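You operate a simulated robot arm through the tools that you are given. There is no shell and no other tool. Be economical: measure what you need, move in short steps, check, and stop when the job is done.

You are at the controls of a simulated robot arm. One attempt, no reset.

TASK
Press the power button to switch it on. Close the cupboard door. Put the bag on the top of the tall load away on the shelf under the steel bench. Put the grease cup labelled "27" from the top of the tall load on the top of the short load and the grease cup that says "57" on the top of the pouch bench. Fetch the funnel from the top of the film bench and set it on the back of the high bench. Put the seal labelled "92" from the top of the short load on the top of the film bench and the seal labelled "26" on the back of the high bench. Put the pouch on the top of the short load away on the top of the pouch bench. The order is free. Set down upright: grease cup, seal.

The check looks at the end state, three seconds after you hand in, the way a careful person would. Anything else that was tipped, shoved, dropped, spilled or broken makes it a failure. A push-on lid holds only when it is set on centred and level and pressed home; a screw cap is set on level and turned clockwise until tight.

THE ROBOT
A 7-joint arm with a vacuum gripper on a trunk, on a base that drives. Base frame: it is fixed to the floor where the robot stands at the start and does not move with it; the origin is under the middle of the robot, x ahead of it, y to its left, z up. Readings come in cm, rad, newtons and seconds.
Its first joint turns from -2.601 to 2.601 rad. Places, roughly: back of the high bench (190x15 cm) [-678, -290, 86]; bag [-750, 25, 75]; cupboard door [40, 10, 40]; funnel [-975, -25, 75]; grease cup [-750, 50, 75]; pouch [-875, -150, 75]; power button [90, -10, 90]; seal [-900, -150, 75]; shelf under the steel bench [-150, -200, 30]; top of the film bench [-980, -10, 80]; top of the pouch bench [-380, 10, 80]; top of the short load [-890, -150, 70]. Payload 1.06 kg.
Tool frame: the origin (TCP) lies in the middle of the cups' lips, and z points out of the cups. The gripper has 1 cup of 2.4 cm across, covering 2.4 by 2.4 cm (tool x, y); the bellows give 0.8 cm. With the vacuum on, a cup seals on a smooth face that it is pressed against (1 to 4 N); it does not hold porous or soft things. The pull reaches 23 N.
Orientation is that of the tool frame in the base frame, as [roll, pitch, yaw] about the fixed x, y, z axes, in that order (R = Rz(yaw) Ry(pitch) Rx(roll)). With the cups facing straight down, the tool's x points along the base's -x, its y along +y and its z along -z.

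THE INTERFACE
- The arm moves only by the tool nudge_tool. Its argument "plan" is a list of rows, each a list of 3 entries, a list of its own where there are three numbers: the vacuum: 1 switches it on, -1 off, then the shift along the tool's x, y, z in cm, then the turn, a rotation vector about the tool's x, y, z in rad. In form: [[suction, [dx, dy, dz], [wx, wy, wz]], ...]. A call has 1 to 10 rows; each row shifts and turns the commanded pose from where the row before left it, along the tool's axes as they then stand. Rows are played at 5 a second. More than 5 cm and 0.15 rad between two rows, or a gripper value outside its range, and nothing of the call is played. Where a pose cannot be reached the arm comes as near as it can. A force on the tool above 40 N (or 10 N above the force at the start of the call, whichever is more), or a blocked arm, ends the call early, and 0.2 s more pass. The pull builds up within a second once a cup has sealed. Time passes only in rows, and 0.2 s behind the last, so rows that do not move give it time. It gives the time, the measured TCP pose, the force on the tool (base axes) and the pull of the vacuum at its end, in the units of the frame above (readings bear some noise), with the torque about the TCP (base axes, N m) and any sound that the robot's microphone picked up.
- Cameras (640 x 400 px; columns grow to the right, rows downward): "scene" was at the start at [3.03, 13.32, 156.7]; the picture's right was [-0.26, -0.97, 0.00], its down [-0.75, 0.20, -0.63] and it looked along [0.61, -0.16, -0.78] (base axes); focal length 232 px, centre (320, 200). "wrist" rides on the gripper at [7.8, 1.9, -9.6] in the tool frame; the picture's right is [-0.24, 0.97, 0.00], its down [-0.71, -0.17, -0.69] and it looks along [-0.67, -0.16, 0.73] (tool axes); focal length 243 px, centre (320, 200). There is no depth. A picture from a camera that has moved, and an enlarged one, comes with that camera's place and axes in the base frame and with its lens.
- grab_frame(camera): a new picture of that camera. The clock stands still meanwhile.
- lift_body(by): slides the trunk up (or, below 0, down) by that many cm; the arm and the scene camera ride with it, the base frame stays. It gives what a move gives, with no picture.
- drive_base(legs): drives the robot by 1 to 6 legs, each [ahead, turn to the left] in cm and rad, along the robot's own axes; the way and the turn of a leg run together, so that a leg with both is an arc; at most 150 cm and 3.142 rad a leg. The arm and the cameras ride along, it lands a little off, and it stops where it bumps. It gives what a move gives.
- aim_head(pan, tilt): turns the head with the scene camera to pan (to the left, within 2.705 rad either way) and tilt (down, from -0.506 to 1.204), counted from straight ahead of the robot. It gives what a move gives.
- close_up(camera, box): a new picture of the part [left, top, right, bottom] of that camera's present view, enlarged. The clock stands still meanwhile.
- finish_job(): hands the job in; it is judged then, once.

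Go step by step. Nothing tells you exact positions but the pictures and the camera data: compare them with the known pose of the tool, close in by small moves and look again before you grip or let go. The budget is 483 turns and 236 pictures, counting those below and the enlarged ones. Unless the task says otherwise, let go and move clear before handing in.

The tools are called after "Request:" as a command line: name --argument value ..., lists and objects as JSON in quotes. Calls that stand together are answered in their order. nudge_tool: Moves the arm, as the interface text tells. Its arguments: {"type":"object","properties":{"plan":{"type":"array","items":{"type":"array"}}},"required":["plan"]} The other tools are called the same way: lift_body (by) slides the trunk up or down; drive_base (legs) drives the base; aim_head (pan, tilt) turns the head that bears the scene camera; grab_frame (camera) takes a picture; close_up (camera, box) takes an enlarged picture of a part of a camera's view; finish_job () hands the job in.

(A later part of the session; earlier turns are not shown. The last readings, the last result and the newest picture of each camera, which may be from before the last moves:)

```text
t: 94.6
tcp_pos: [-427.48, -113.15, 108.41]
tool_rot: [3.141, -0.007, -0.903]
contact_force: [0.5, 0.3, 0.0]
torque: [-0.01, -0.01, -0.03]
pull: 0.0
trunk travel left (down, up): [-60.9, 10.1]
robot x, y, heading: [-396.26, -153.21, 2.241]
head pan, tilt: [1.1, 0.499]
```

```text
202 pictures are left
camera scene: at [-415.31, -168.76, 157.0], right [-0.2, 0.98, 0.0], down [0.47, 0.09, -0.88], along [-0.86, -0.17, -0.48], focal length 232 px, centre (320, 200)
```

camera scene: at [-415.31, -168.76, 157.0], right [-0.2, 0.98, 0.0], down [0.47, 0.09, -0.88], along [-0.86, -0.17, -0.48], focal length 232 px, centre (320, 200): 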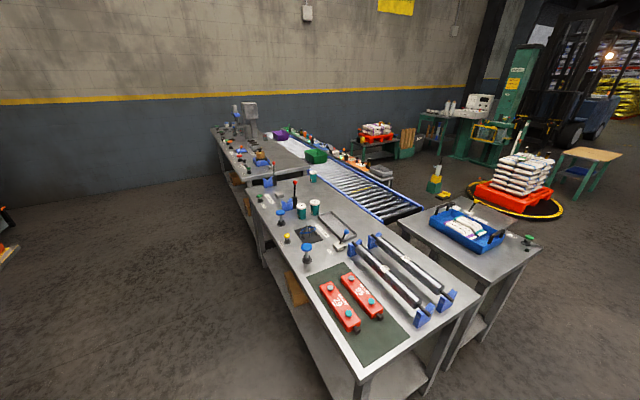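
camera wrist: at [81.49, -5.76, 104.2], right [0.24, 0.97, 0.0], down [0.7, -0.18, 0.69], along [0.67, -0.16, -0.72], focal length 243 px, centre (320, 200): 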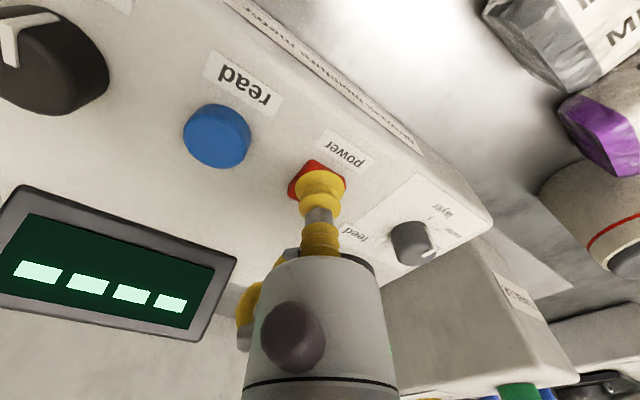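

Tall load = the white bag stack on the turntable ahead-left; short load = left red pallet; film bench = green table behind. Drive through the gap.

Request:
drive_base --legs '[[96, 0], [97, 0], [0, 0.72], [70, 0]]'

Request:
aim_head --pan 0 --tilt 0.5

Request:
grab_frame --camera "scene"

```text
t: 109.4
tcp_pos: [-632.52, 17.23, 108.45]
tool_rot: [3.141, -0.006, -0.178]
contact_force: [0.5, -0.6, 0.0]
torque: [0.05, 0.02, -0.01]
pull: 0.1
trunk travel left (down, up): [-60.9, 10.1]
robot x, y, heading: [-582.87, 8.09, 2.967]
head pan, tilt: [1.1, 0.499]
```

```text
t: 110.8
tcp_pos: [-632.58, 17.13, 108.4]
tool_rot: [-3.141, -0.004, -0.179]
contact_force: [0.7, 0.1, 0.0]
torque: [0.0, -0.01, -0.02]
pull: 0.0
trunk travel left (down, up): [-60.9, 10.1]
robot x, y, heading: [-582.14, 8.47, 2.973]
head pan, tilt: [0.0, 0.499]
```

```text
201 pictures are left
camera scene: at [-589.92, -7.51, 157.0], right [0.17, 0.98, 0.0], down [0.47, -0.08, -0.88], along [-0.86, 0.15, -0.48], focal length 232 px, centre (320, 200)
```

scene: 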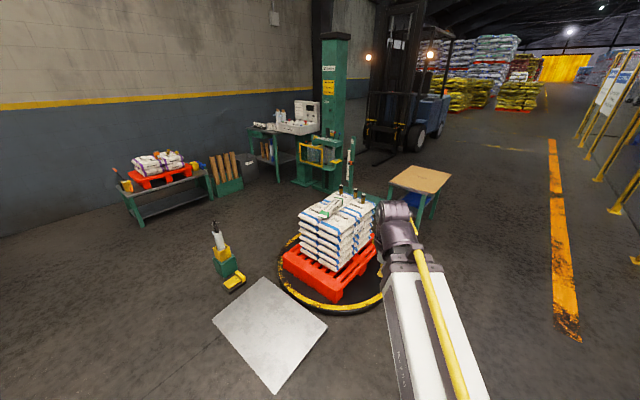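

Request:
close_up --camera "scene" --box '[280, 170, 400, 245]'

Request:
close_up --camera "scene" --box '[110, 140, 220, 210]'

Request:
close_up --camera "scene" --box '[240, 90, 368, 170]'

```text
5.33 times, centred on (340, 208) of scene
camera zoom: at [-589.92, -7.51, 157.0], right [0.17, 0.98, 0.0], down [0.47, -0.08, -0.88], along [-0.86, 0.15, -0.48], focal length 1238 px, centre (213, 160)
```

zoom: 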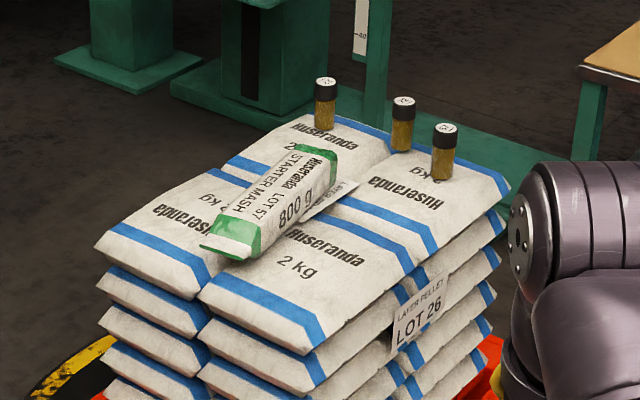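

```text
5.71 times, centred on (165, 175) of scene
camera zoom: at [-589.92, -7.51, 157.0], right [0.17, 0.98, 0.0], down [0.47, -0.08, -0.88], along [-0.86, 0.15, -0.48], focal length 1327 px, centre (1206, 343)
```

zoom: 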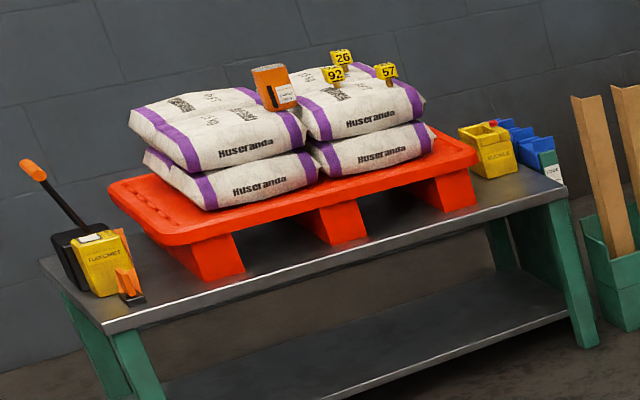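

```text
5.00 times, centred on (304, 130) of scene
camera zoom: at [-589.92, -7.51, 157.0], right [0.17, 0.98, 0.0], down [0.47, -0.08, -0.88], along [-0.86, 0.15, -0.48], focal length 1161 px, centre (400, 550)
```

zoom: 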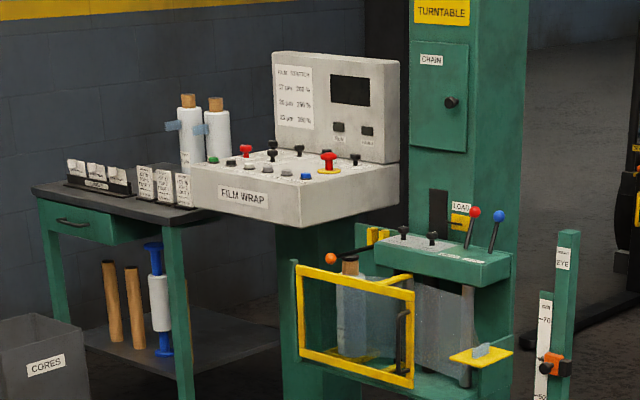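

The bag (starter mash), three grease cups on the tall load; pouch and seals on the short load. I'll drive nearer the tall load, staying off the turntable and ramp.

Request:
drive_base --legs '[[0, -0.315], [86, 0], [0, 0.5]]'

Request:
aim_head --pan 0 --tilt 0.9

Request:
grab_frame --camera "scene"

Request:
grab_frame --camera "wrist"

```text
t: 116.4
tcp_pos: [-702.22, 72.29, 108.43]
tool_rot: [3.141, -0.005, -0.492]
contact_force: [1.5, -0.5, 0.6]
torque: [-0.01, 0.02, -0.01]
pull: 0.0
trunk travel left (down, up): [-60.9, 10.1]
robot x, y, heading: [-657.25, 48.64, 2.65]
head pan, tilt: [0.0, 0.499]
stopped in leg 2: the robot was blocked; the commanded pose is now the measured one
```

```text
t: 117.3
tcp_pos: [-702.21, 72.29, 108.32]
tool_rot: [-3.14, -0.007, -0.491]
contact_force: [-0.4, 0.0, 0.5]
torque: [0.01, -0.01, -0.01]
pull: 0.1
trunk travel left (down, up): [-60.9, 10.1]
robot x, y, heading: [-657.33, 48.54, 2.647]
head pan, tilt: [0.0, 0.901]
```

```text
197 pictures are left
camera scene: at [-667.95, 34.95, 153.62], right [0.47, 0.88, 0.0], down [0.69, -0.37, -0.62], along [-0.55, 0.29, -0.78], focal length 232 px, centre (320, 200)
```

scene: 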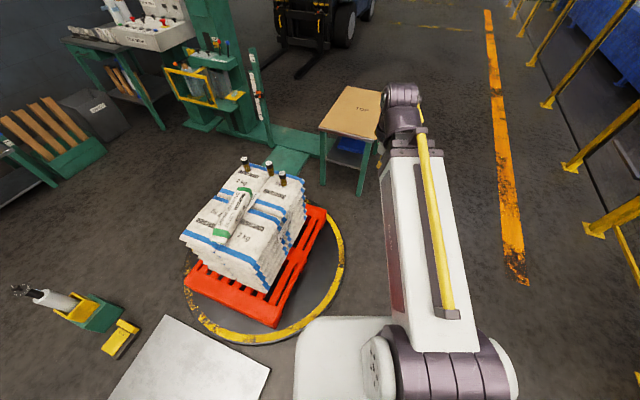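

```text
196 pictures are left
camera wrist: at [-696.3, 66.9, 118.11], right [-0.67, -0.75, 0.0], down [-0.55, 0.49, 0.68], along [-0.51, 0.45, -0.73], focal length 243 px, centre (320, 200)
```

wrist: 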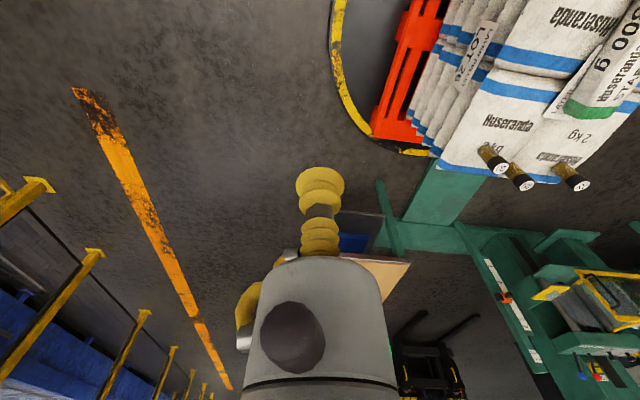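

Bumped the turntable's rim lightly. The cups are on the far side, so I'll back off and go around to the right side.

Request:
drive_base --legs '[[-20, 0], [0, -0.526], [95, 0], [0, 1.99], [10, 0]]'

Request:
aim_head --pan 0 --tilt 0.9

Request:
grab_frame --camera "scene"

```text
t: 130.6
tcp_pos: [-721.57, 68.41, 108.36]
tool_rot: [-3.141, -0.005, 1.035]
contact_force: [0.5, -0.4, -0.3]
torque: [-0.02, 0.0, -0.05]
pull: 0.1
trunk travel left (down, up): [-60.9, 10.1]
robot x, y, heading: [-695.3, 111.89, -2.108]
head pan, tilt: [0.0, 0.901]
```

```text
t: 131.2
tcp_pos: [-721.72, 68.31, 108.38]
tool_rot: [-3.141, -0.004, 1.033]
contact_force: [0.1, 0.2, 0.3]
torque: [0.01, 0.02, 0.0]
pull: 0.0
trunk travel left (down, up): [-60.9, 10.1]
robot x, y, heading: [-695.4, 112.12, -2.104]
head pan, tilt: [0.0, 0.901]
```

```text
195 pictures are left
camera scene: at [-682.47, 100.93, 153.62], right [-0.86, 0.51, 0.0], down [0.4, 0.67, -0.62], along [-0.32, -0.53, -0.78], focal length 232 px, centre (320, 200)
```

scene: 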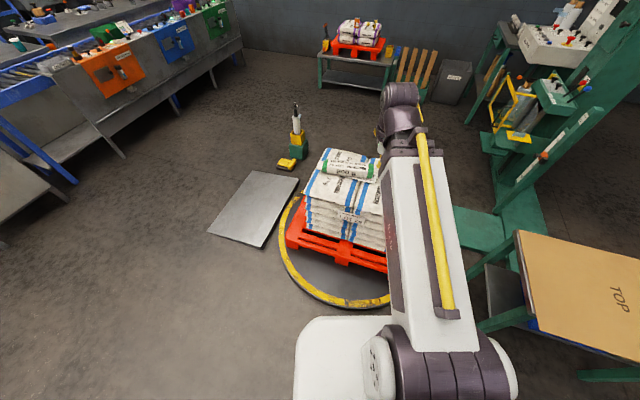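

Request:
grab_frame --camera "wrist"

```text
194 pictures are left
camera wrist: at [-715.99, 73.98, 118.12], right [0.71, -0.7, 0.0], down [-0.51, -0.52, 0.68], along [-0.48, -0.49, -0.73], focal length 243 px, centre (320, 200)
```

wrist: 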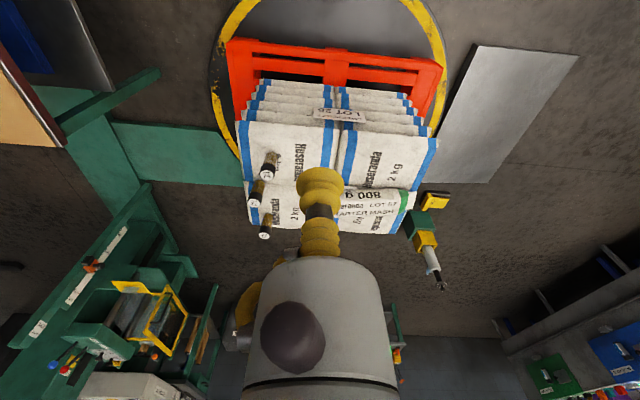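

Request:
close_up --camera "wrist" --box '[220, 130, 340, 205]'

Request:
close_up --camera "wrist" --box '[220, 180, 316, 240]'

```text
5.33 times, centred on (280, 168) of wrist
camera zoom: at [-715.99, 73.98, 118.12], right [0.71, -0.7, 0.0], down [-0.51, -0.52, 0.68], along [-0.48, -0.49, -0.73], focal length 1294 px, centre (533, 373)
```

zoom: 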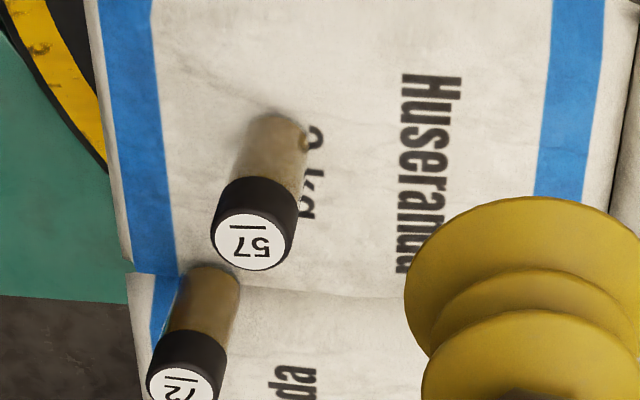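

```text
6.67 times, centred on (268, 210) of wrist
camera zoom: at [-715.99, 73.98, 118.12], right [0.71, -0.7, 0.0], down [-0.51, -0.52, 0.68], along [-0.48, -0.49, -0.73], focal length 1618 px, centre (667, 133)
```

zoom: 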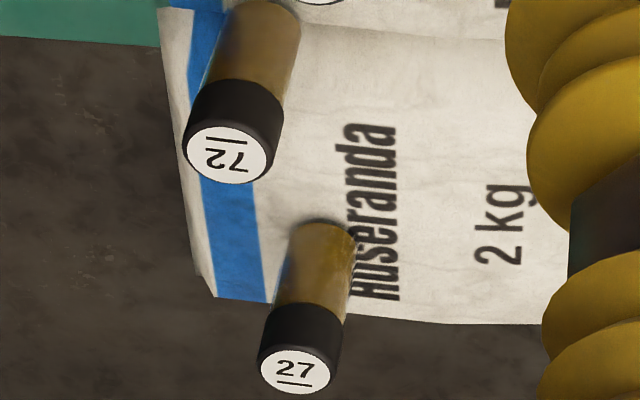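

Labels read: 57 nearest, 72 in the middle, 27 farthest. Moving towards cup 27.

Request:
nudge_tool --plan '[[-1, [-3.8, -2.4, 0], [0, 0, 0]], [-1, [-3.8, -2.4, 0], [0, 0, 0]], [-1, [-3.8, -2.4, 0], [0, 0, 0]], [-1, [-3.8, -2.4, 0], [0, 0, 0]], [-1, [-3.8, -2.4, 0], [0, 0, 0]], [-1, [-3.8, -2.4, 0], [0, 0, 0]], [-1, [-3.8, -2.4, 0], [0, 0, 0]], [-1, [-3.8, -2.4, 0], [0, 0, 0]]]'

Request:
grab_frame --camera "wrist"

```text
t: 133.0
tcp_pos: [-753.92, 51.91, 108.4]
tool_rot: [-3.14, -0.004, 1.032]
contact_force: [-0.9, -1.0, -0.6]
torque: [-0.01, -0.01, 0.0]
pull: 0.1
trunk travel left (down, up): [-60.9, 10.1]
robot x, y, heading: [-695.2, 112.1, -2.112]
head pan, tilt: [0.0, 0.901]
```

```text
191 pictures are left
camera wrist: at [-748.23, 57.61, 118.04], right [0.71, -0.7, 0.0], down [-0.51, -0.52, 0.68], along [-0.48, -0.49, -0.73], focal length 243 px, centre (320, 200)
```

wrist: 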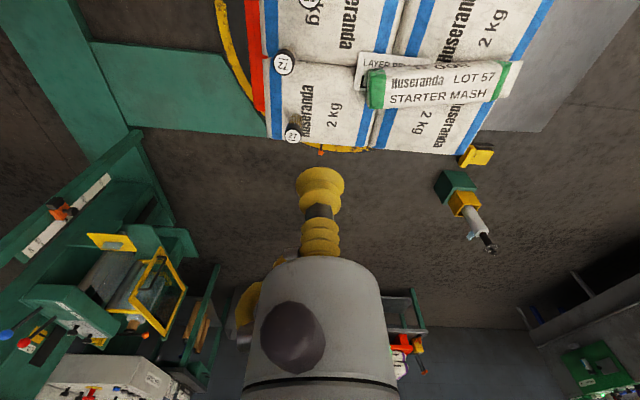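

Triangulation puts cup 27's lid at about [-771,43,70], slightly out of reach. I'll retract, and shift the base closer.

Request:
nudge_tool --plan '[[-1, [3.8, 2.4, 0], [0, 0, 0]], [-1, [3.8, 2.4, 0], [0, 0, 0]], [-1, [3.8, 2.4, 0], [0, 0, 0]], [-1, [3.8, 2.4, 0], [0, 0, 0]], [-1, [3.8, 2.4, 0], [0, 0, 0]], [-1, [3.8, 2.4, 0], [0, 0, 0]], [-1, [3.8, 2.4, 0], [0, 0, 0]], [-1, [3.8, 2.4, 0], [0, 0, 0]]]'

Request:
drive_base --legs '[[0, -1.29], [24, 0], [0, 1.21]]'

Request:
grab_frame --camera "scene"

```text
t: 134.8
tcp_pos: [-721.6, 68.28, 108.48]
tool_rot: [-3.141, -0.006, 1.032]
contact_force: [-1.2, -0.7, -0.4]
torque: [-0.02, -0.03, 0.03]
pull: 0.1
trunk travel left (down, up): [-60.9, 10.1]
robot x, y, heading: [-695.58, 112.03, -2.104]
head pan, tilt: [0.0, 0.901]
```

```text
t: 141.5
tcp_pos: [-766.21, 103.79, 108.45]
tool_rot: [3.14, -0.006, 0.313]
contact_force: [0.1, 0.1, -0.5]
torque: [-0.02, -0.03, 0.0]
pull: 0.0
trunk travel left (down, up): [-60.9, 10.1]
robot x, y, heading: [-718.23, 120.63, -2.892]
head pan, tilt: [0.0, 0.901]
stopped in leg 3: the robot was blocked; the commanded pose is now the measured one
```

```text
190 pictures are left
camera scene: at [-716.96, 103.7, 153.62], right [-0.24, 0.97, 0.0], down [0.76, 0.19, -0.62], along [-0.6, -0.15, -0.78], focal length 232 px, centre (320, 200)
```

scene: 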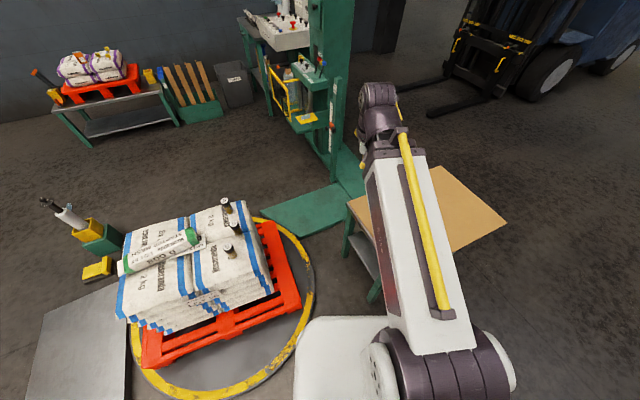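

The base's corner touches the turntable rim, so I stay here and let the arm swing. Cup 27 is about 94 cm away; moving over it high.

Request:
nudge_tool --plan '[[-1, [-1.8, 4.35, 0], [0, 0, 0]], [-1, [-1.8, 4.35, 0], [0, 0, 0]], [-1, [-1.8, 4.35, 0], [0, 0, 0]], [-1, [-1.8, 4.35, 0], [0, 0, 0]], [-1, [-1.8, 4.35, 0], [0, 0, 0]], [-1, [-1.8, 4.35, 0], [0, 0, 0]], [-1, [-1.8, 4.35, 0], [0, 0, 0]], [-1, [-1.8, 4.35, 0], [0, 0, 0]], [-1, [-1.8, 4.35, 0], [0, 0, 0]], [-1, [-1.8, 4.35, 0], [0, 0, 0]]]'

Request:
grab_frame --camera "wrist"

```text
t: 143.7
tcp_pos: [-769.96, 56.55, 108.2]
tool_rot: [-3.141, -0.006, 0.314]
contact_force: [0.1, 1.0, 0.0]
torque: [0.02, 0.0, 0.02]
pull: 0.1
trunk travel left (down, up): [-60.9, 10.1]
robot x, y, heading: [-718.1, 120.71, -2.894]
head pan, tilt: [0.0, 0.901]
```

```text
189 pictures are left
camera wrist: at [-762.02, 57.12, 118.03], right [0.08, -1.0, 0.0], down [-0.73, -0.06, 0.68], along [-0.68, -0.05, -0.73], focal length 243 px, centre (320, 200)
```

wrist: 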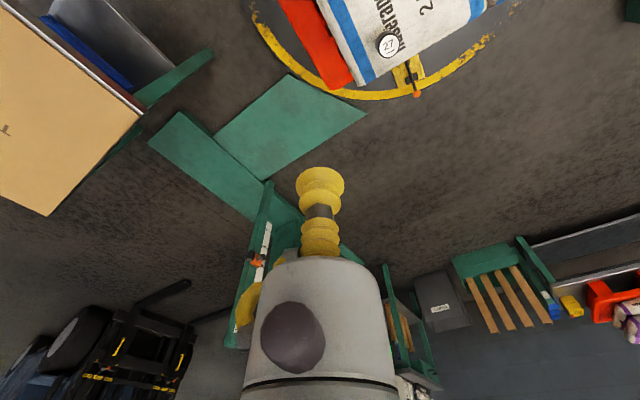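

Request:
nudge_tool --plan '[[-1, [-1.2, 3.8, 2], [0, 0, 0]], [-1, [-1.2, 3.8, 2], [0, 0, 0]], [-1, [-1.2, 3.6, 2], [0, 0, 0]], [-1, [0, 0, 5], [0, 0, 0]], [-1, [0, 0, 5], [0, 0, 0]], [-1, [0, 0, 5], [0, 0, 0]], [-1, [0, 0, 5], [0, 0, 0]]]'

Request:
grab_frame --camera "wrist"

```text
t: 145.3
tcp_pos: [-769.9, 44.98, 82.21]
tool_rot: [-3.141, -0.004, 0.314]
contact_force: [0.1, -0.7, 0.2]
torque: [0.01, -0.02, 0.0]
pull: 0.0
trunk travel left (down, up): [-60.9, 10.1]
robot x, y, heading: [-718.39, 120.56, -2.894]
head pan, tilt: [0.0, 0.901]
```

```text
188 pictures are left
camera wrist: at [-761.87, 45.61, 91.93], right [0.08, -1.0, 0.0], down [-0.73, -0.06, 0.68], along [-0.68, -0.05, -0.73], focal length 243 px, centre (320, 200)
```

wrist: 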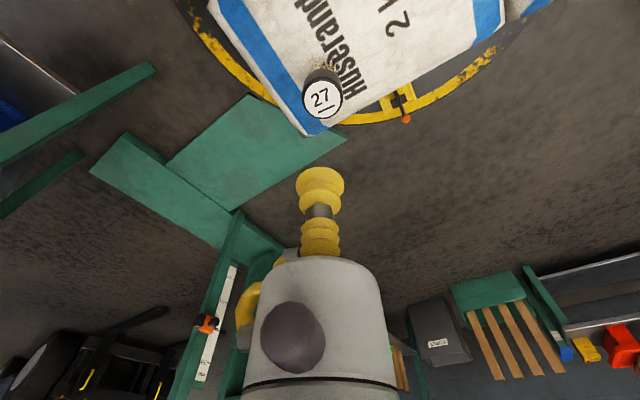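

Cup 27 lid at ≈[-770.5,44.8,69]. Descend just above it.

Request:
nudge_tool --plan '[[-1, [-0.5, 0.0, 4], [0, 0, 0]], [-1, [0, 0, 4], [0, 0, 0]], [-1, [0, 0, 2.5], [0, 0, 0]]]'

Request:
grab_frame --camera "wrist"

```text
t: 146.1
tcp_pos: [-770.32, 45.04, 71.65]
tool_rot: [-3.141, -0.006, 0.314]
contact_force: [0.0, 0.3, 0.2]
torque: [0.01, 0.01, 0.0]
pull: 0.0
trunk travel left (down, up): [-60.9, 10.1]
robot x, y, heading: [-718.44, 120.88, -2.893]
head pan, tilt: [0.0, 0.901]
```

```text
187 pictures are left
camera wrist: at [-762.32, 45.65, 81.41], right [0.08, -1.0, 0.0], down [-0.73, -0.06, 0.68], along [-0.68, -0.05, -0.73], focal length 243 px, centre (320, 200)
```

wrist: 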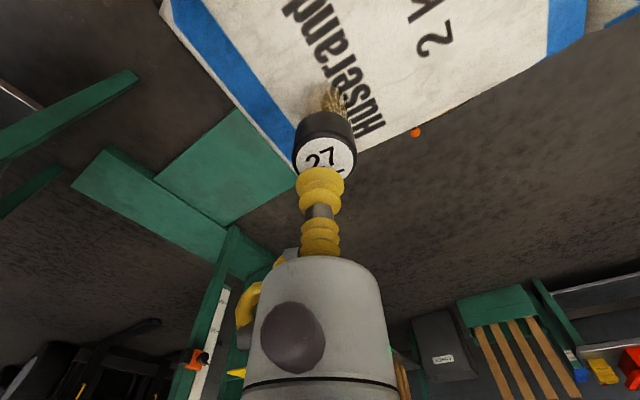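

Request:
nudge_tool --plan '[[1, [0, 0.15, 1.6], [0, 0, 0]], [1, [0, 0, 0.5], [0, 0, 0]], [1, [0, 0, 0.4], [0, 0, 0]], [1, [0, 0, 0.3], [0, 0, 0]], [1, [0, 0, 0], [0, 0, 0]], [1, [0, 0, 0], [0, 0, 0]]]'

```text
t: 147.5
tcp_pos: [-770.17, 44.98, 69.09]
tool_rot: [3.141, -0.005, 0.314]
contact_force: [-4.0, -0.3, 17.7]
torque: [-0.04, 0.04, -0.04]
pull: 23.1
trunk travel left (down, up): [-60.9, 10.1]
robot x, y, heading: [-717.91, 120.92, -2.899]
head pan, tilt: [0.0, 0.901]
```

Sealed. Lift straight up.

Request:
nudge_tool --plan '[[1, [0, 0, -0.5], [0, 0, 0]], [1, [0, 0, -1], [0, 0, 0]], [1, [0, 0, -4], [0, 0, 0]], [1, [0, 0, -5], [0, 0, 0]], [1, [0, 0, -5], [0, 0, 0]], [1, [0, 0, -5], [0, 0, 0]], [1, [0, 0, -5], [0, 0, 0]], [1, [0, 0, -5], [0, 0, 0]], [1, [0, 0, -5], [0, 0, 0]]]'

Request:
grab_frame --camera "wrist"

```text
t: 149.5
tcp_pos: [-770.37, 44.81, 104.46]
tool_rot: [3.141, -0.007, 0.314]
contact_force: [-1.1, -0.2, -1.1]
torque: [0.02, 0.04, 0.02]
pull: 22.9
trunk travel left (down, up): [-60.9, 10.1]
robot x, y, heading: [-718.33, 120.62, -2.892]
head pan, tilt: [0.0, 0.901]
```

```text
186 pictures are left
camera wrist: at [-762.43, 45.41, 114.21], right [0.08, -1.0, 0.0], down [-0.73, -0.06, 0.68], along [-0.68, -0.05, -0.73], focal length 243 px, centre (320, 200)
```

wrist: 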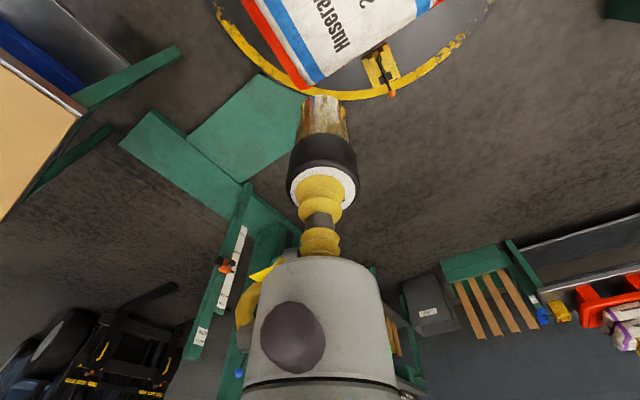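

Cup 27 is held. Stow the arm to the front, then drive around the turntable towards the short load.

Request:
nudge_tool --plan '[[1, [1.4, -4.56, 0], [0, 0, 0]], [1, [1.4, -4.56, 0], [0, 0, 0]], [1, [1.4, -4.56, 0], [0, 0, 0]], [1, [1.4, -4.56, 0], [0, 0, 0]], [1, [1.4, -4.56, 0], [0, 0, 0]], [1, [1.4, -4.56, 0], [0, 0, 0]], [1, [1.4, -4.56, 0], [0, 0, 0]], [1, [1.4, -4.56, 0], [0, 0, 0]], [1, [1.4, -4.56, 0], [0, 0, 0]], [1, [1.4, -4.56, 0], [0, 0, 0]]]'

Request:
nudge_tool --plan '[[1, [1.4, -4.56, 0], [0, 0, 0]], [1, [1.4, -4.56, 0], [0, 0, 0]], [1, [1.4, -4.0, 0], [0, 0, 0]], [1, [0, 0, 0], [0, 0, 0]]]'

Request:
drive_base --legs '[[-58, 0], [0, 1.625], [95, 0], [95, 0]]'

Request:
aim_head --pan -1.2 --tilt 0.6

Request:
grab_frame --camera "scene"

```text
t: 151.7
tcp_pos: [-770.9, 92.18, 104.73]
tool_rot: [3.141, -0.006, 0.314]
contact_force: [0.1, -0.6, -1.3]
torque: [0.0, 0.04, 0.0]
pull: 22.6
trunk travel left (down, up): [-60.9, 10.1]
robot x, y, heading: [-718.13, 120.59, -2.895]
head pan, tilt: [0.0, 0.901]
```

```text
t: 152.7
tcp_pos: [-771.19, 106.27, 104.83]
tool_rot: [-3.141, -0.005, 0.313]
contact_force: [0.4, -0.4, -0.3]
torque: [0.02, 0.01, -0.03]
pull: 22.7
trunk travel left (down, up): [-60.9, 10.1]
robot x, y, heading: [-718.31, 120.92, -2.895]
head pan, tilt: [0.0, 0.901]
```

```text
t: 169.1
tcp_pos: [-586.5, -96.42, 104.86]
tool_rot: [-3.141, -0.005, 1.94]
contact_force: [-0.6, 0.0, -0.9]
torque: [0.02, 0.0, 0.0]
pull: 22.7
trunk travel left (down, up): [-60.9, 10.1]
robot x, y, heading: [-603.9, -44.06, -1.269]
head pan, tilt: [0.0, 0.901]
```

```text
t: 170.5
tcp_pos: [-586.4, -96.37, 104.84]
tool_rot: [3.141, -0.006, 1.94]
contact_force: [-0.2, -0.5, -0.2]
torque: [-0.01, -0.02, 0.0]
pull: 23.0
trunk travel left (down, up): [-60.9, 10.1]
robot x, y, heading: [-603.89, -44.52, -1.265]
head pan, tilt: [-1.201, 0.6]
```

```text
185 pictures are left
camera scene: at [-595.79, -40.24, 156.09], right [-0.62, 0.78, 0.0], down [0.44, 0.35, -0.82], along [-0.65, -0.51, -0.57], focal length 232 px, centre (320, 200)
```

scene: 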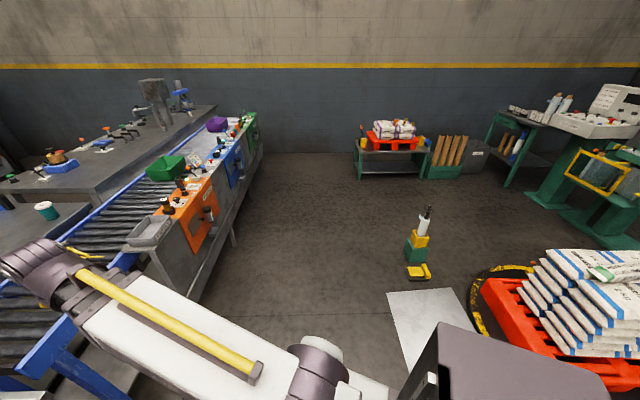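

Request:
drive_base --legs '[[0, -1.287], [155, 0], [0, -0.921], [98, 0], [0, 0.995]]'

Request:
aim_head --pan 0.0 --tilt 0.8

Request:
grab_frame --camera "scene"

Request:
grab_frame --camera "wrist"

```text
refused: 155 is not a number from -150 to 150
```

```text
t: 171.9
tcp_pos: [-586.53, -96.34, 104.86]
tool_rot: [-3.141, -0.004, 1.94]
contact_force: [0.6, -0.6, -1.8]
torque: [-0.01, 0.02, -0.01]
pull: 22.8
trunk travel left (down, up): [-60.9, 10.1]
robot x, y, heading: [-603.68, -44.2, -1.277]
head pan, tilt: [0.0, 0.799]
```

```text
184 pictures are left
camera scene: at [-586.48, -42.43, 154.41], right [-0.95, -0.3, 0.0], down [-0.21, 0.68, -0.7], along [0.21, -0.67, -0.72], focal length 232 px, centre (320, 200)
```

scene: 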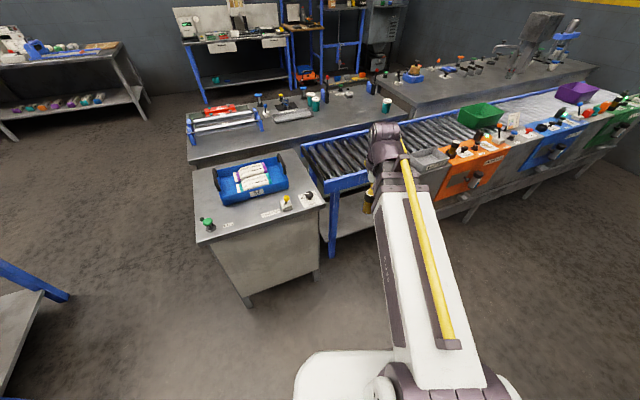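

```text
183 pictures are left
camera wrist: at [-587.52, -88.44, 114.5], right [0.99, 0.13, 0.0], down [0.1, -0.73, 0.68], along [0.09, -0.68, -0.73], focal length 243 px, centre (320, 200)
```

wrist: 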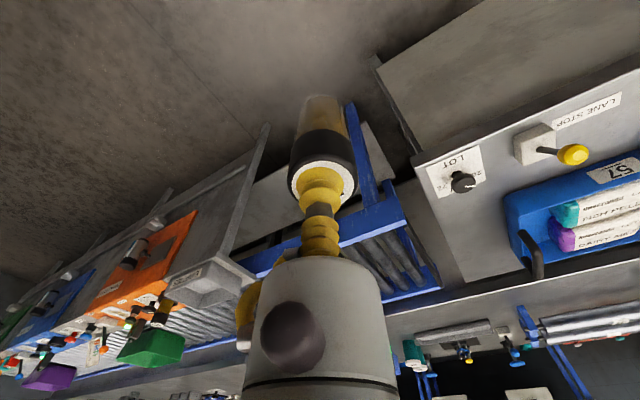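

Useful view of the benches. Drive on with a shorter leg.

Request:
drive_base --legs '[[0, -1.28], [145, 0], [10, 0], [0, -0.921], [98, 0], [0, 0.995]]'

Request:
grab_frame --camera "scene"

Request:
grab_frame --camera "wrist"

```text
t: 192.7
tcp_pos: [-869.71, -123.66, 104.7]
tool_rot: [3.141, -0.004, 0.697]
contact_force: [0.0, -0.5, -1.1]
torque: [0.0, 0.02, 0.01]
pull: 22.9
trunk travel left (down, up): [-60.9, 10.1]
robot x, y, heading: [-826.28, -90.39, -2.512]
head pan, tilt: [0.0, 0.799]
```

```text
182 pictures are left
camera scene: at [-818.79, -106.05, 154.41], right [-0.59, 0.81, 0.0], down [0.58, 0.42, -0.7], along [-0.56, -0.41, -0.72], focal length 232 px, centre (320, 200)
```

scene: 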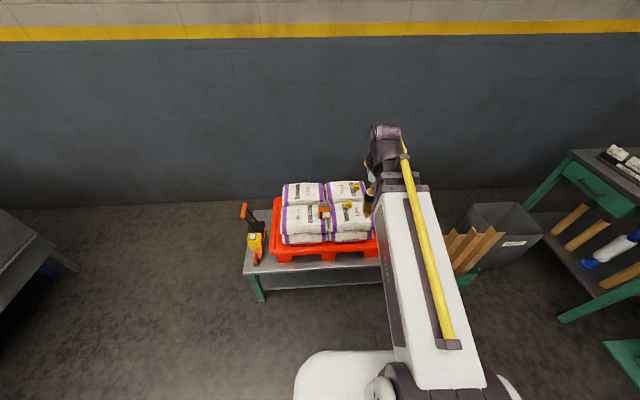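

```text
181 pictures are left
camera wrist: at [-862.52, -120.16, 114.5], right [0.44, -0.9, 0.0], down [-0.66, -0.33, 0.68], along [-0.61, -0.3, -0.73], focal length 243 px, centre (320, 200)
```

wrist: 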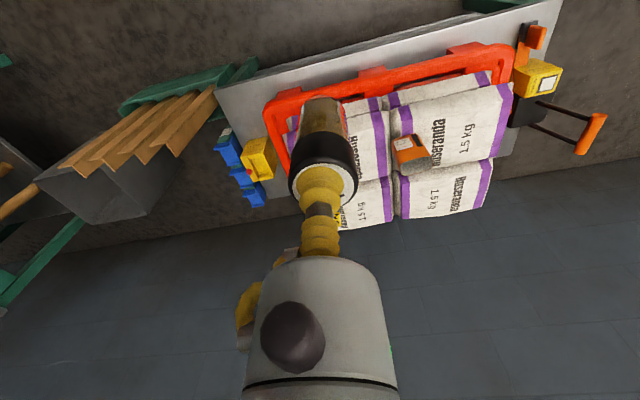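

Request:
close_up --camera "scene" --box '[260, 165, 404, 255]'

Request:
close_up --camera "wrist" --box '[330, 70, 538, 200]'

```text
4.44 times, centred on (332, 210) of scene
camera zoom: at [-818.79, -106.05, 154.41], right [-0.59, 0.81, 0.0], down [0.58, 0.42, -0.7], along [-0.56, -0.41, -0.72], focal length 1032 px, centre (267, 156)
```

zoom: 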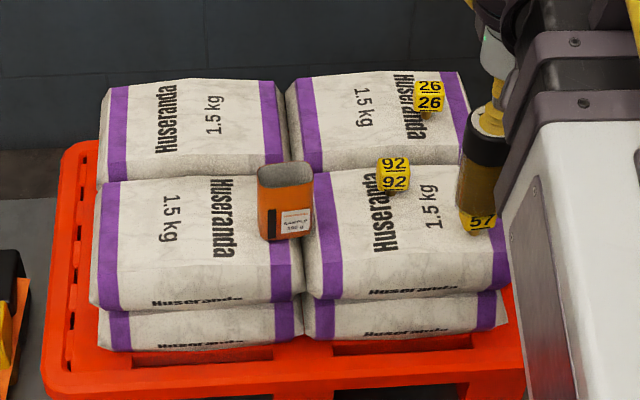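

```text
3.08 times, centred on (434, 135) of wrist
camera zoom: at [-862.52, -120.16, 114.5], right [0.44, -0.9, 0.0], down [-0.66, -0.33, 0.68], along [-0.61, -0.3, -0.73], focal length 746 px, centre (-31, 400)
```

zoom: 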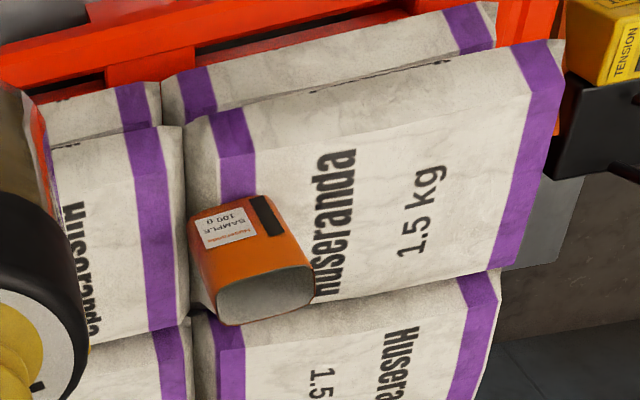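

Near-left bag top is at z≈69.5, centre ≈[-871,-155]. Move the cup there and lower towards it.

Request:
nudge_tool --plan '[[1, [-2.68, 2.95, 0], [0, 0, 0]], [1, [-2.68, 2.95, 0], [0, 0, 0]], [1, [-2.68, 2.95, 0], [0, 0, 0]], [1, [-2.68, 2.95, 0], [0, 0, 0]], [1, [-2.68, 2.95, 0], [0, 0, 0]], [1, [-2.68, 2.95, 0], [0, 0, 0]], [1, [-2.68, 2.95, 0], [0, 0, 0]], [1, [-2.68, 2.95, 0], [0, 0, 0]], [1, [0, 0, 5], [0, 0, 0]], [1, [0, 0, 5], [0, 0, 0]]]'

Request:
grab_frame --camera "wrist"

Request:
close_up --camera "scene" --box '[260, 155, 420, 255]'

```text
t: 194.9
tcp_pos: [-870.9, -155.53, 94.47]
tool_rot: [3.141, -0.006, 0.7]
contact_force: [0.0, -0.2, -1.3]
torque: [-0.05, -0.03, 0.0]
pull: 23.2
trunk travel left (down, up): [-60.9, 10.1]
robot x, y, heading: [-826.02, -90.14, -2.51]
head pan, tilt: [0.0, 0.799]
```

```text
178 pictures are left
camera wrist: at [-863.69, -151.99, 104.2], right [0.44, -0.9, 0.0], down [-0.66, -0.33, 0.68], along [-0.61, -0.3, -0.73], focal length 243 px, centre (320, 200)
```

wrist: 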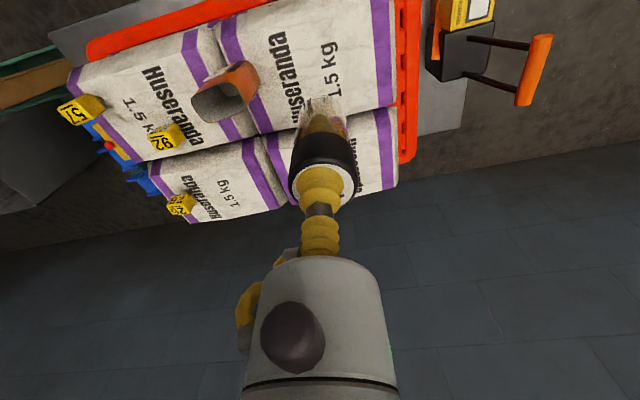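

```text
4.00 times, centred on (340, 205) of scene
camera zoom: at [-818.81, -106.04, 154.41], right [-0.59, 0.81, 0.0], down [0.58, 0.42, -0.7], along [-0.56, -0.41, -0.72], focal length 929 px, centre (240, 180)
```

zoom: 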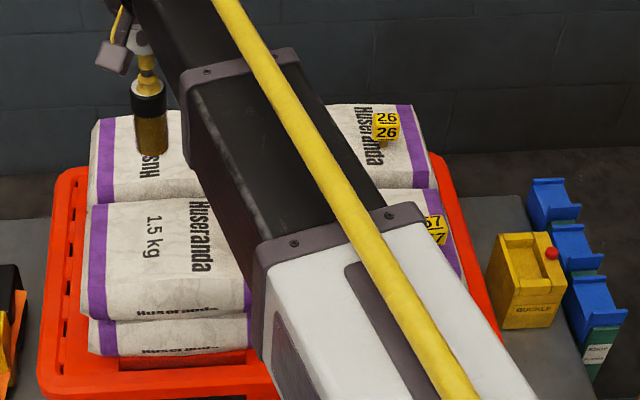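

Request:
nudge_tool --plan '[[1, [0, 0, 5], [0, 0, 0]], [1, [0, 0, 5], [0, 0, 0]], [1, [0, 0, 3], [0, 0, 0]], [1, [0, 0, 1], [0, 0, 0]], [1, [0, 0, 0.6], [0, 0, 0]]]'

Request:
close_up --camera "wrist" --box '[200, 40, 440, 190]'

Request:
close_up --camera "scene" --box '[270, 165, 350, 215]'

```text
t: 196.1
tcp_pos: [-870.78, -155.4, 80.14]
tool_rot: [3.14, -0.005, 0.697]
contact_force: [0.1, 0.7, -0.1]
torque: [-0.03, 0.0, 0.01]
pull: 22.7
trunk travel left (down, up): [-60.9, 10.1]
robot x, y, heading: [-826.08, -90.86, -2.506]
head pan, tilt: [0.0, 0.799]
```

```text
2.67 times, centred on (320, 115) of wrist
camera zoom: at [-863.62, -151.9, 89.78], right [0.44, -0.9, 0.0], down [-0.66, -0.33, 0.68], along [-0.61, -0.3, -0.73], focal length 647 px, centre (320, 427)
```

zoom: 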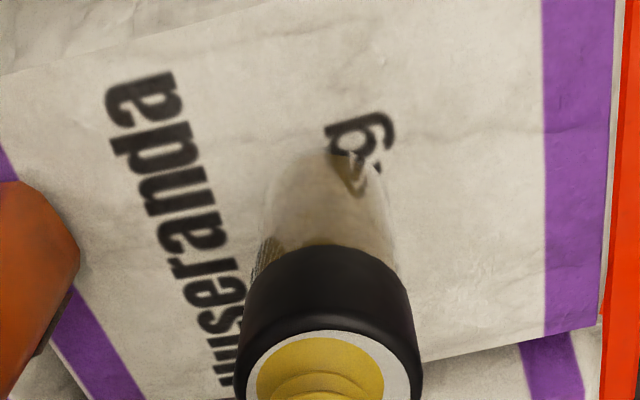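

```text
8.00 times, centred on (310, 190) of scene
camera zoom: at [-818.8, -106.05, 154.41], right [-0.59, 0.81, 0.0], down [0.58, 0.42, -0.7], along [-0.56, -0.41, -0.72], focal length 1858 px, centre (400, 280)
```

zoom: 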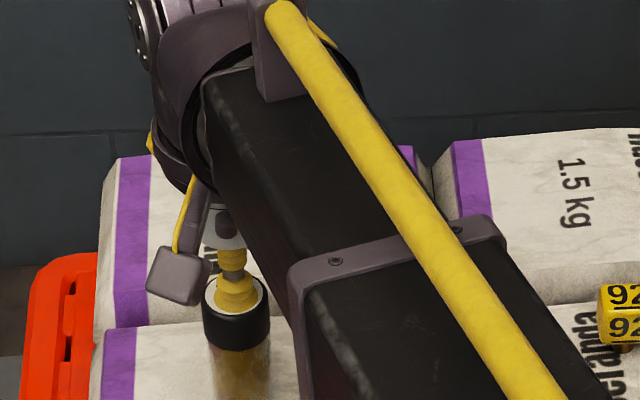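

Request:
nudge_tool --plan '[[1, [0, 0, 0.5], [0, 0, 0]], [1, [0, 0, 0.5], [0, 0, 0]], [1, [0, 0, 0.5], [0, 0, 0]], [1, [0, 0, 0.5], [0, 0, 0]], [1, [0, 0, 0.4], [0, 0, 0]]]'

Request:
close_up --camera "scene" --box '[260, 170, 340, 220]'

```text
t: 197.3
tcp_pos: [-870.66, -155.35, 77.78]
tool_rot: [3.141, -0.005, 0.698]
contact_force: [-1.3, -1.9, 20.4]
torque: [-0.01, 0.02, -0.02]
pull: 22.9
trunk travel left (down, up): [-60.9, 10.1]
robot x, y, heading: [-825.85, -90.6, -2.51]
head pan, tilt: [0.0, 0.799]
```

```text
8.00 times, centred on (300, 195) of scene
camera zoom: at [-818.68, -105.88, 154.45], right [-0.59, 0.81, 0.0], down [0.58, 0.42, -0.7], along [-0.56, -0.41, -0.72], focal length 1858 px, centre (480, 240)
```

zoom: 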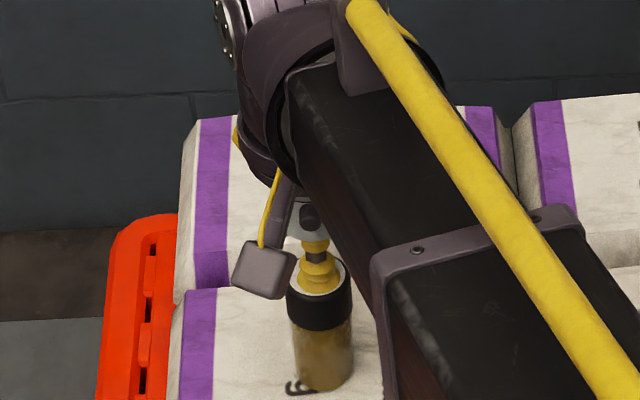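

Touching the bag. Ease off slightly, release, and rise.

Request:
nudge_tool --plan '[[1, [0, 0, -0.35], [0, 0, 0]], [-1, [0, 0, 0], [0, 0, 0]], [-1, [0, 0, 0], [0, 0, 0]], [-1, [0, 0, 0], [0, 0, 0]], [-1, [0, 0, 0], [0, 0, 0]], [-1, [0, 0, -0.6], [0, 0, 0]], [-1, [0, 0, -1.5], [0, 0, 0]]]'

Request:
grab_frame --camera "wrist"

```text
t: 198.9
tcp_pos: [-870.97, -155.37, 80.15]
tool_rot: [3.142, -0.004, 0.698]
contact_force: [-0.7, 0.8, 0.6]
torque: [0.01, -0.02, -0.01]
pull: 0.1
trunk travel left (down, up): [-60.9, 10.1]
robot x, y, heading: [-825.92, -90.61, -2.507]
head pan, tilt: [0.0, 0.799]
```

```text
173 pictures are left
camera wrist: at [-863.7, -151.9, 89.83], right [0.44, -0.9, 0.0], down [-0.66, -0.33, 0.68], along [-0.61, -0.3, -0.73], focal length 243 px, centre (320, 200)
```

wrist: 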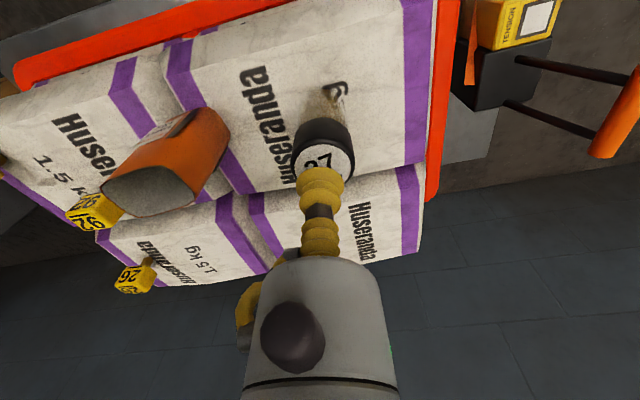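

Cup 27 stands. Rise and move towards seal 92.

Request:
nudge_tool --plan '[[-1, [0, 0, -5], [0, 0, 0]], [-1, [0, 0, -5], [0, 0, 0]], [-1, [0, 0, -5], [0, 0, 0]], [-1, [0, 0, -5], [0, 0, 0]], [-1, [0, -4.5, 0], [0, 0, 0]], [-1, [0, -4.5, 0], [0, 0, 0]], [-1, [0, -4.5, 0], [0, 0, 0]], [-1, [0, -4.5, 0], [0, 0, 0]], [-1, [0, -4.3, 0], [0, 0, 0]]]'

Request:
grab_frame --camera "wrist"

Request:
close_up --camera "scene" --box '[260, 165, 404, 255]'

```text
t: 200.9
tcp_pos: [-885.27, -138.02, 100.2]
tool_rot: [3.141, -0.005, 0.697]
contact_force: [0.8, -0.1, -0.2]
torque: [0.0, -0.03, 0.0]
pull: 0.2
trunk travel left (down, up): [-60.9, 10.1]
robot x, y, heading: [-826.28, -90.53, -2.507]
head pan, tilt: [0.0, 0.799]
```

```text
172 pictures are left
camera wrist: at [-878.09, -134.62, 109.9], right [0.44, -0.9, 0.0], down [-0.66, -0.33, 0.68], along [-0.61, -0.3, -0.73], focal length 243 px, centre (320, 200)
```

wrist: 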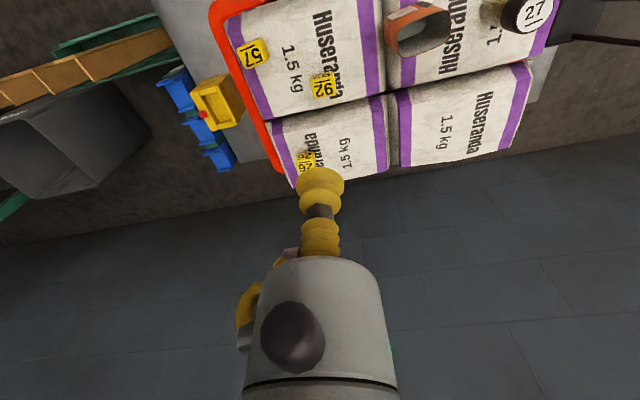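

```text
4.44 times, centred on (332, 210) of scene
camera zoom: at [-818.8, -106.04, 154.41], right [-0.59, 0.81, 0.0], down [0.58, 0.42, -0.7], along [-0.56, -0.41, -0.72], focal length 1032 px, centre (267, 156)
```

zoom: 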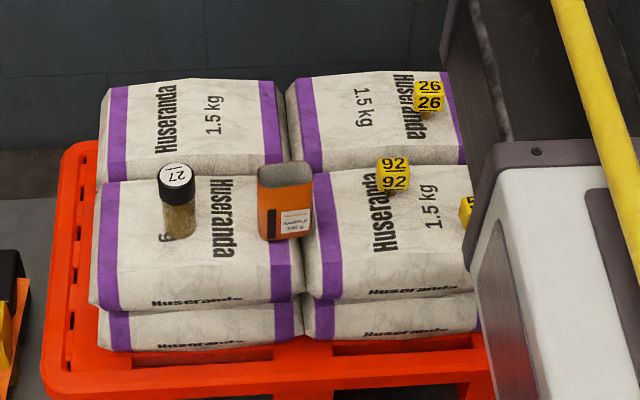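

Request:
close_up --camera "wrist" --box '[240, 30, 400, 130]'

```text
4.00 times, centred on (320, 80) of wrist
camera zoom: at [-878.09, -134.62, 109.9], right [0.44, -0.9, 0.0], down [-0.66, -0.33, 0.68], along [-0.61, -0.3, -0.73], focal length 970 px, centre (320, 680)
```

zoom: 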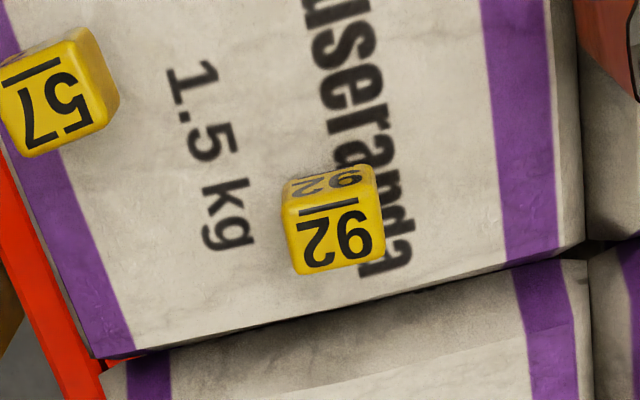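

Seal 92's top face ≈[-888.2,-140.1,74.3]. Descend above it.

Request:
nudge_tool --plan '[[-1, [-3.6, -0.25, 0], [0, 0, 0]], [-1, [0, 0, 5], [0, 0, 0]], [-1, [0, 0, 5], [0, 0, 0]], [-1, [0, 0, 5], [0, 0, 0]], [-1, [0, 0, 5], [0, 0, 0]], [-1, [0, 0, 2.2], [0, 0, 0]]]'

Request:
close_up --camera "wrist" --box '[200, 80, 440, 230]'

```text
t: 202.3
tcp_pos: [-888.27, -140.66, 77.79]
tool_rot: [3.141, -0.006, 0.7]
contact_force: [-0.4, -0.8, 0.7]
torque: [0.0, -0.03, -0.01]
pull: 0.0
trunk travel left (down, up): [-60.9, 10.1]
robot x, y, heading: [-826.28, -89.91, -2.512]
head pan, tilt: [0.0, 0.799]
```

```text
2.67 times, centred on (320, 155) of wrist
camera zoom: at [-881.12, -137.15, 87.56], right [0.44, -0.9, 0.0], down [-0.66, -0.33, 0.68], along [-0.61, -0.3, -0.73], focal length 647 px, centre (320, 320)
```

zoom: 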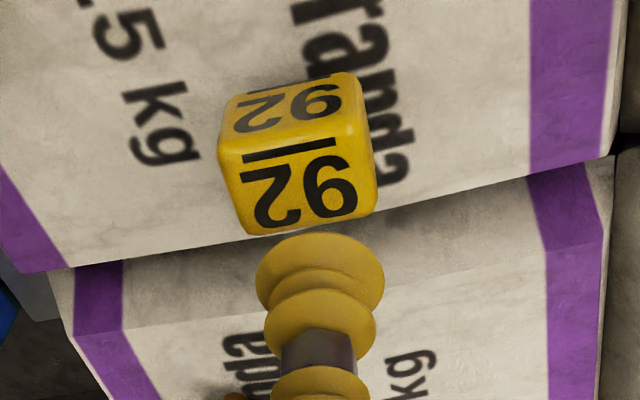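

Request:
nudge_tool --plan '[[1, [0.2, -0.45, 2.2], [0, 0, 0]], [1, [0, 0, 0.6], [0, 0, 0]], [1, [0, 0, 0.4], [0, 0, 0]], [1, [0, 0, 0.3], [0, 0, 0]], [1, [0, 0, 0.2], [0, 0, 0]], [1, [0, 0, 0], [0, 0, 0]], [1, [0, 0, 0], [0, 0, 0]]]'

```text
t: 203.9
tcp_pos: [-888.26, -139.85, 74.28]
tool_rot: [3.141, -0.006, 0.697]
contact_force: [-1.7, -1.1, 16.1]
torque: [-0.05, 0.07, 0.01]
pull: 23.2
trunk travel left (down, up): [-60.9, 10.1]
robot x, y, heading: [-826.11, -90.51, -2.507]
head pan, tilt: [0.0, 0.799]
```

Sealed. Lift.

Request:
nudge_tool --plan '[[1, [0, 0, -0.5], [0, 0, 0]], [1, [0, 0, -1], [0, 0, 0]], [1, [0, 0, -4], [0, 0, 0]], [1, [0, 0, -5], [0, 0, 0]], [1, [0, 0, -5], [0, 0, 0]], [1, [0, 0, -5], [0, 0, 0]], [1, [0, 0, -5], [0, 0, 0]], [1, [0, 0, -5], [0, 0, 0]], [1, [0, 0, -4], [0, 0, 0]]]'

Request:
grab_frame --camera "wrist"

Request:
aim_head --pan -0.7 --tilt 0.7

Request:
grab_frame --camera "scene"

```text
t: 205.9
tcp_pos: [-888.22, -140.13, 108.85]
tool_rot: [3.141, -0.007, 0.698]
contact_force: [-0.5, -1.0, -0.6]
torque: [0.04, 0.02, -0.01]
pull: 22.6
trunk travel left (down, up): [-60.9, 10.1]
robot x, y, heading: [-826.08, -90.1, -2.519]
head pan, tilt: [0.0, 0.799]
```

```text
168 pictures are left
camera wrist: at [-880.99, -136.63, 118.54], right [0.44, -0.9, 0.0], down [-0.66, -0.33, 0.68], along [-0.61, -0.3, -0.73], focal length 243 px, centre (320, 200)
```

wrist: 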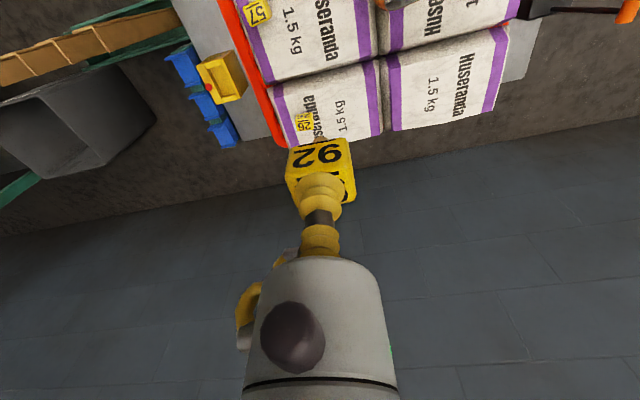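

```text
t: 206.9
tcp_pos: [-888.13, -140.14, 108.8]
tool_rot: [3.141, -0.004, 0.698]
contact_force: [-0.2, 0.3, 0.5]
torque: [0.01, 0.0, -0.02]
pull: 22.7
trunk travel left (down, up): [-60.9, 10.1]
robot x, y, heading: [-826.06, -90.3, -2.509]
head pan, tilt: [-0.7, 0.7]
```

```text
167 pictures are left
camera scene: at [-820.76, -100.7, 155.23], right [0.07, 1.0, 0.0], down [0.64, -0.04, -0.76], along [-0.76, 0.05, -0.64], focal length 232 px, centre (320, 200)
```

scene: 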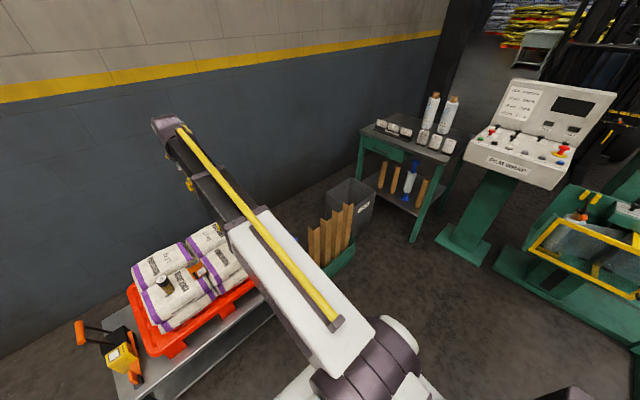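

Request:
close_up --camera "scene" --box '[340, 80, 500, 180]'

```text
4.00 times, centred on (420, 130) of scene
camera zoom: at [-820.76, -100.7, 155.23], right [0.07, 1.0, 0.0], down [0.64, -0.04, -0.76], along [-0.76, 0.05, -0.64], focal length 929 px, centre (-80, 480)
```

zoom: 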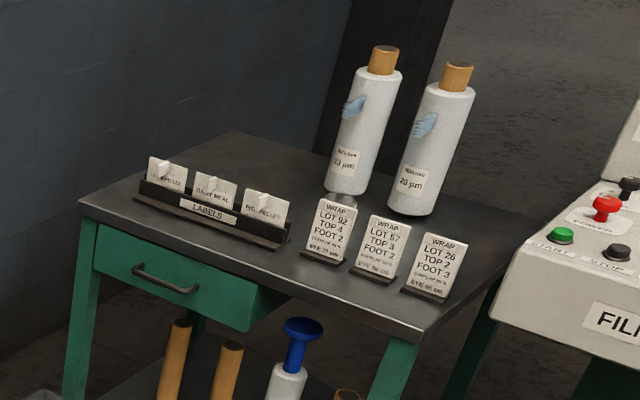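

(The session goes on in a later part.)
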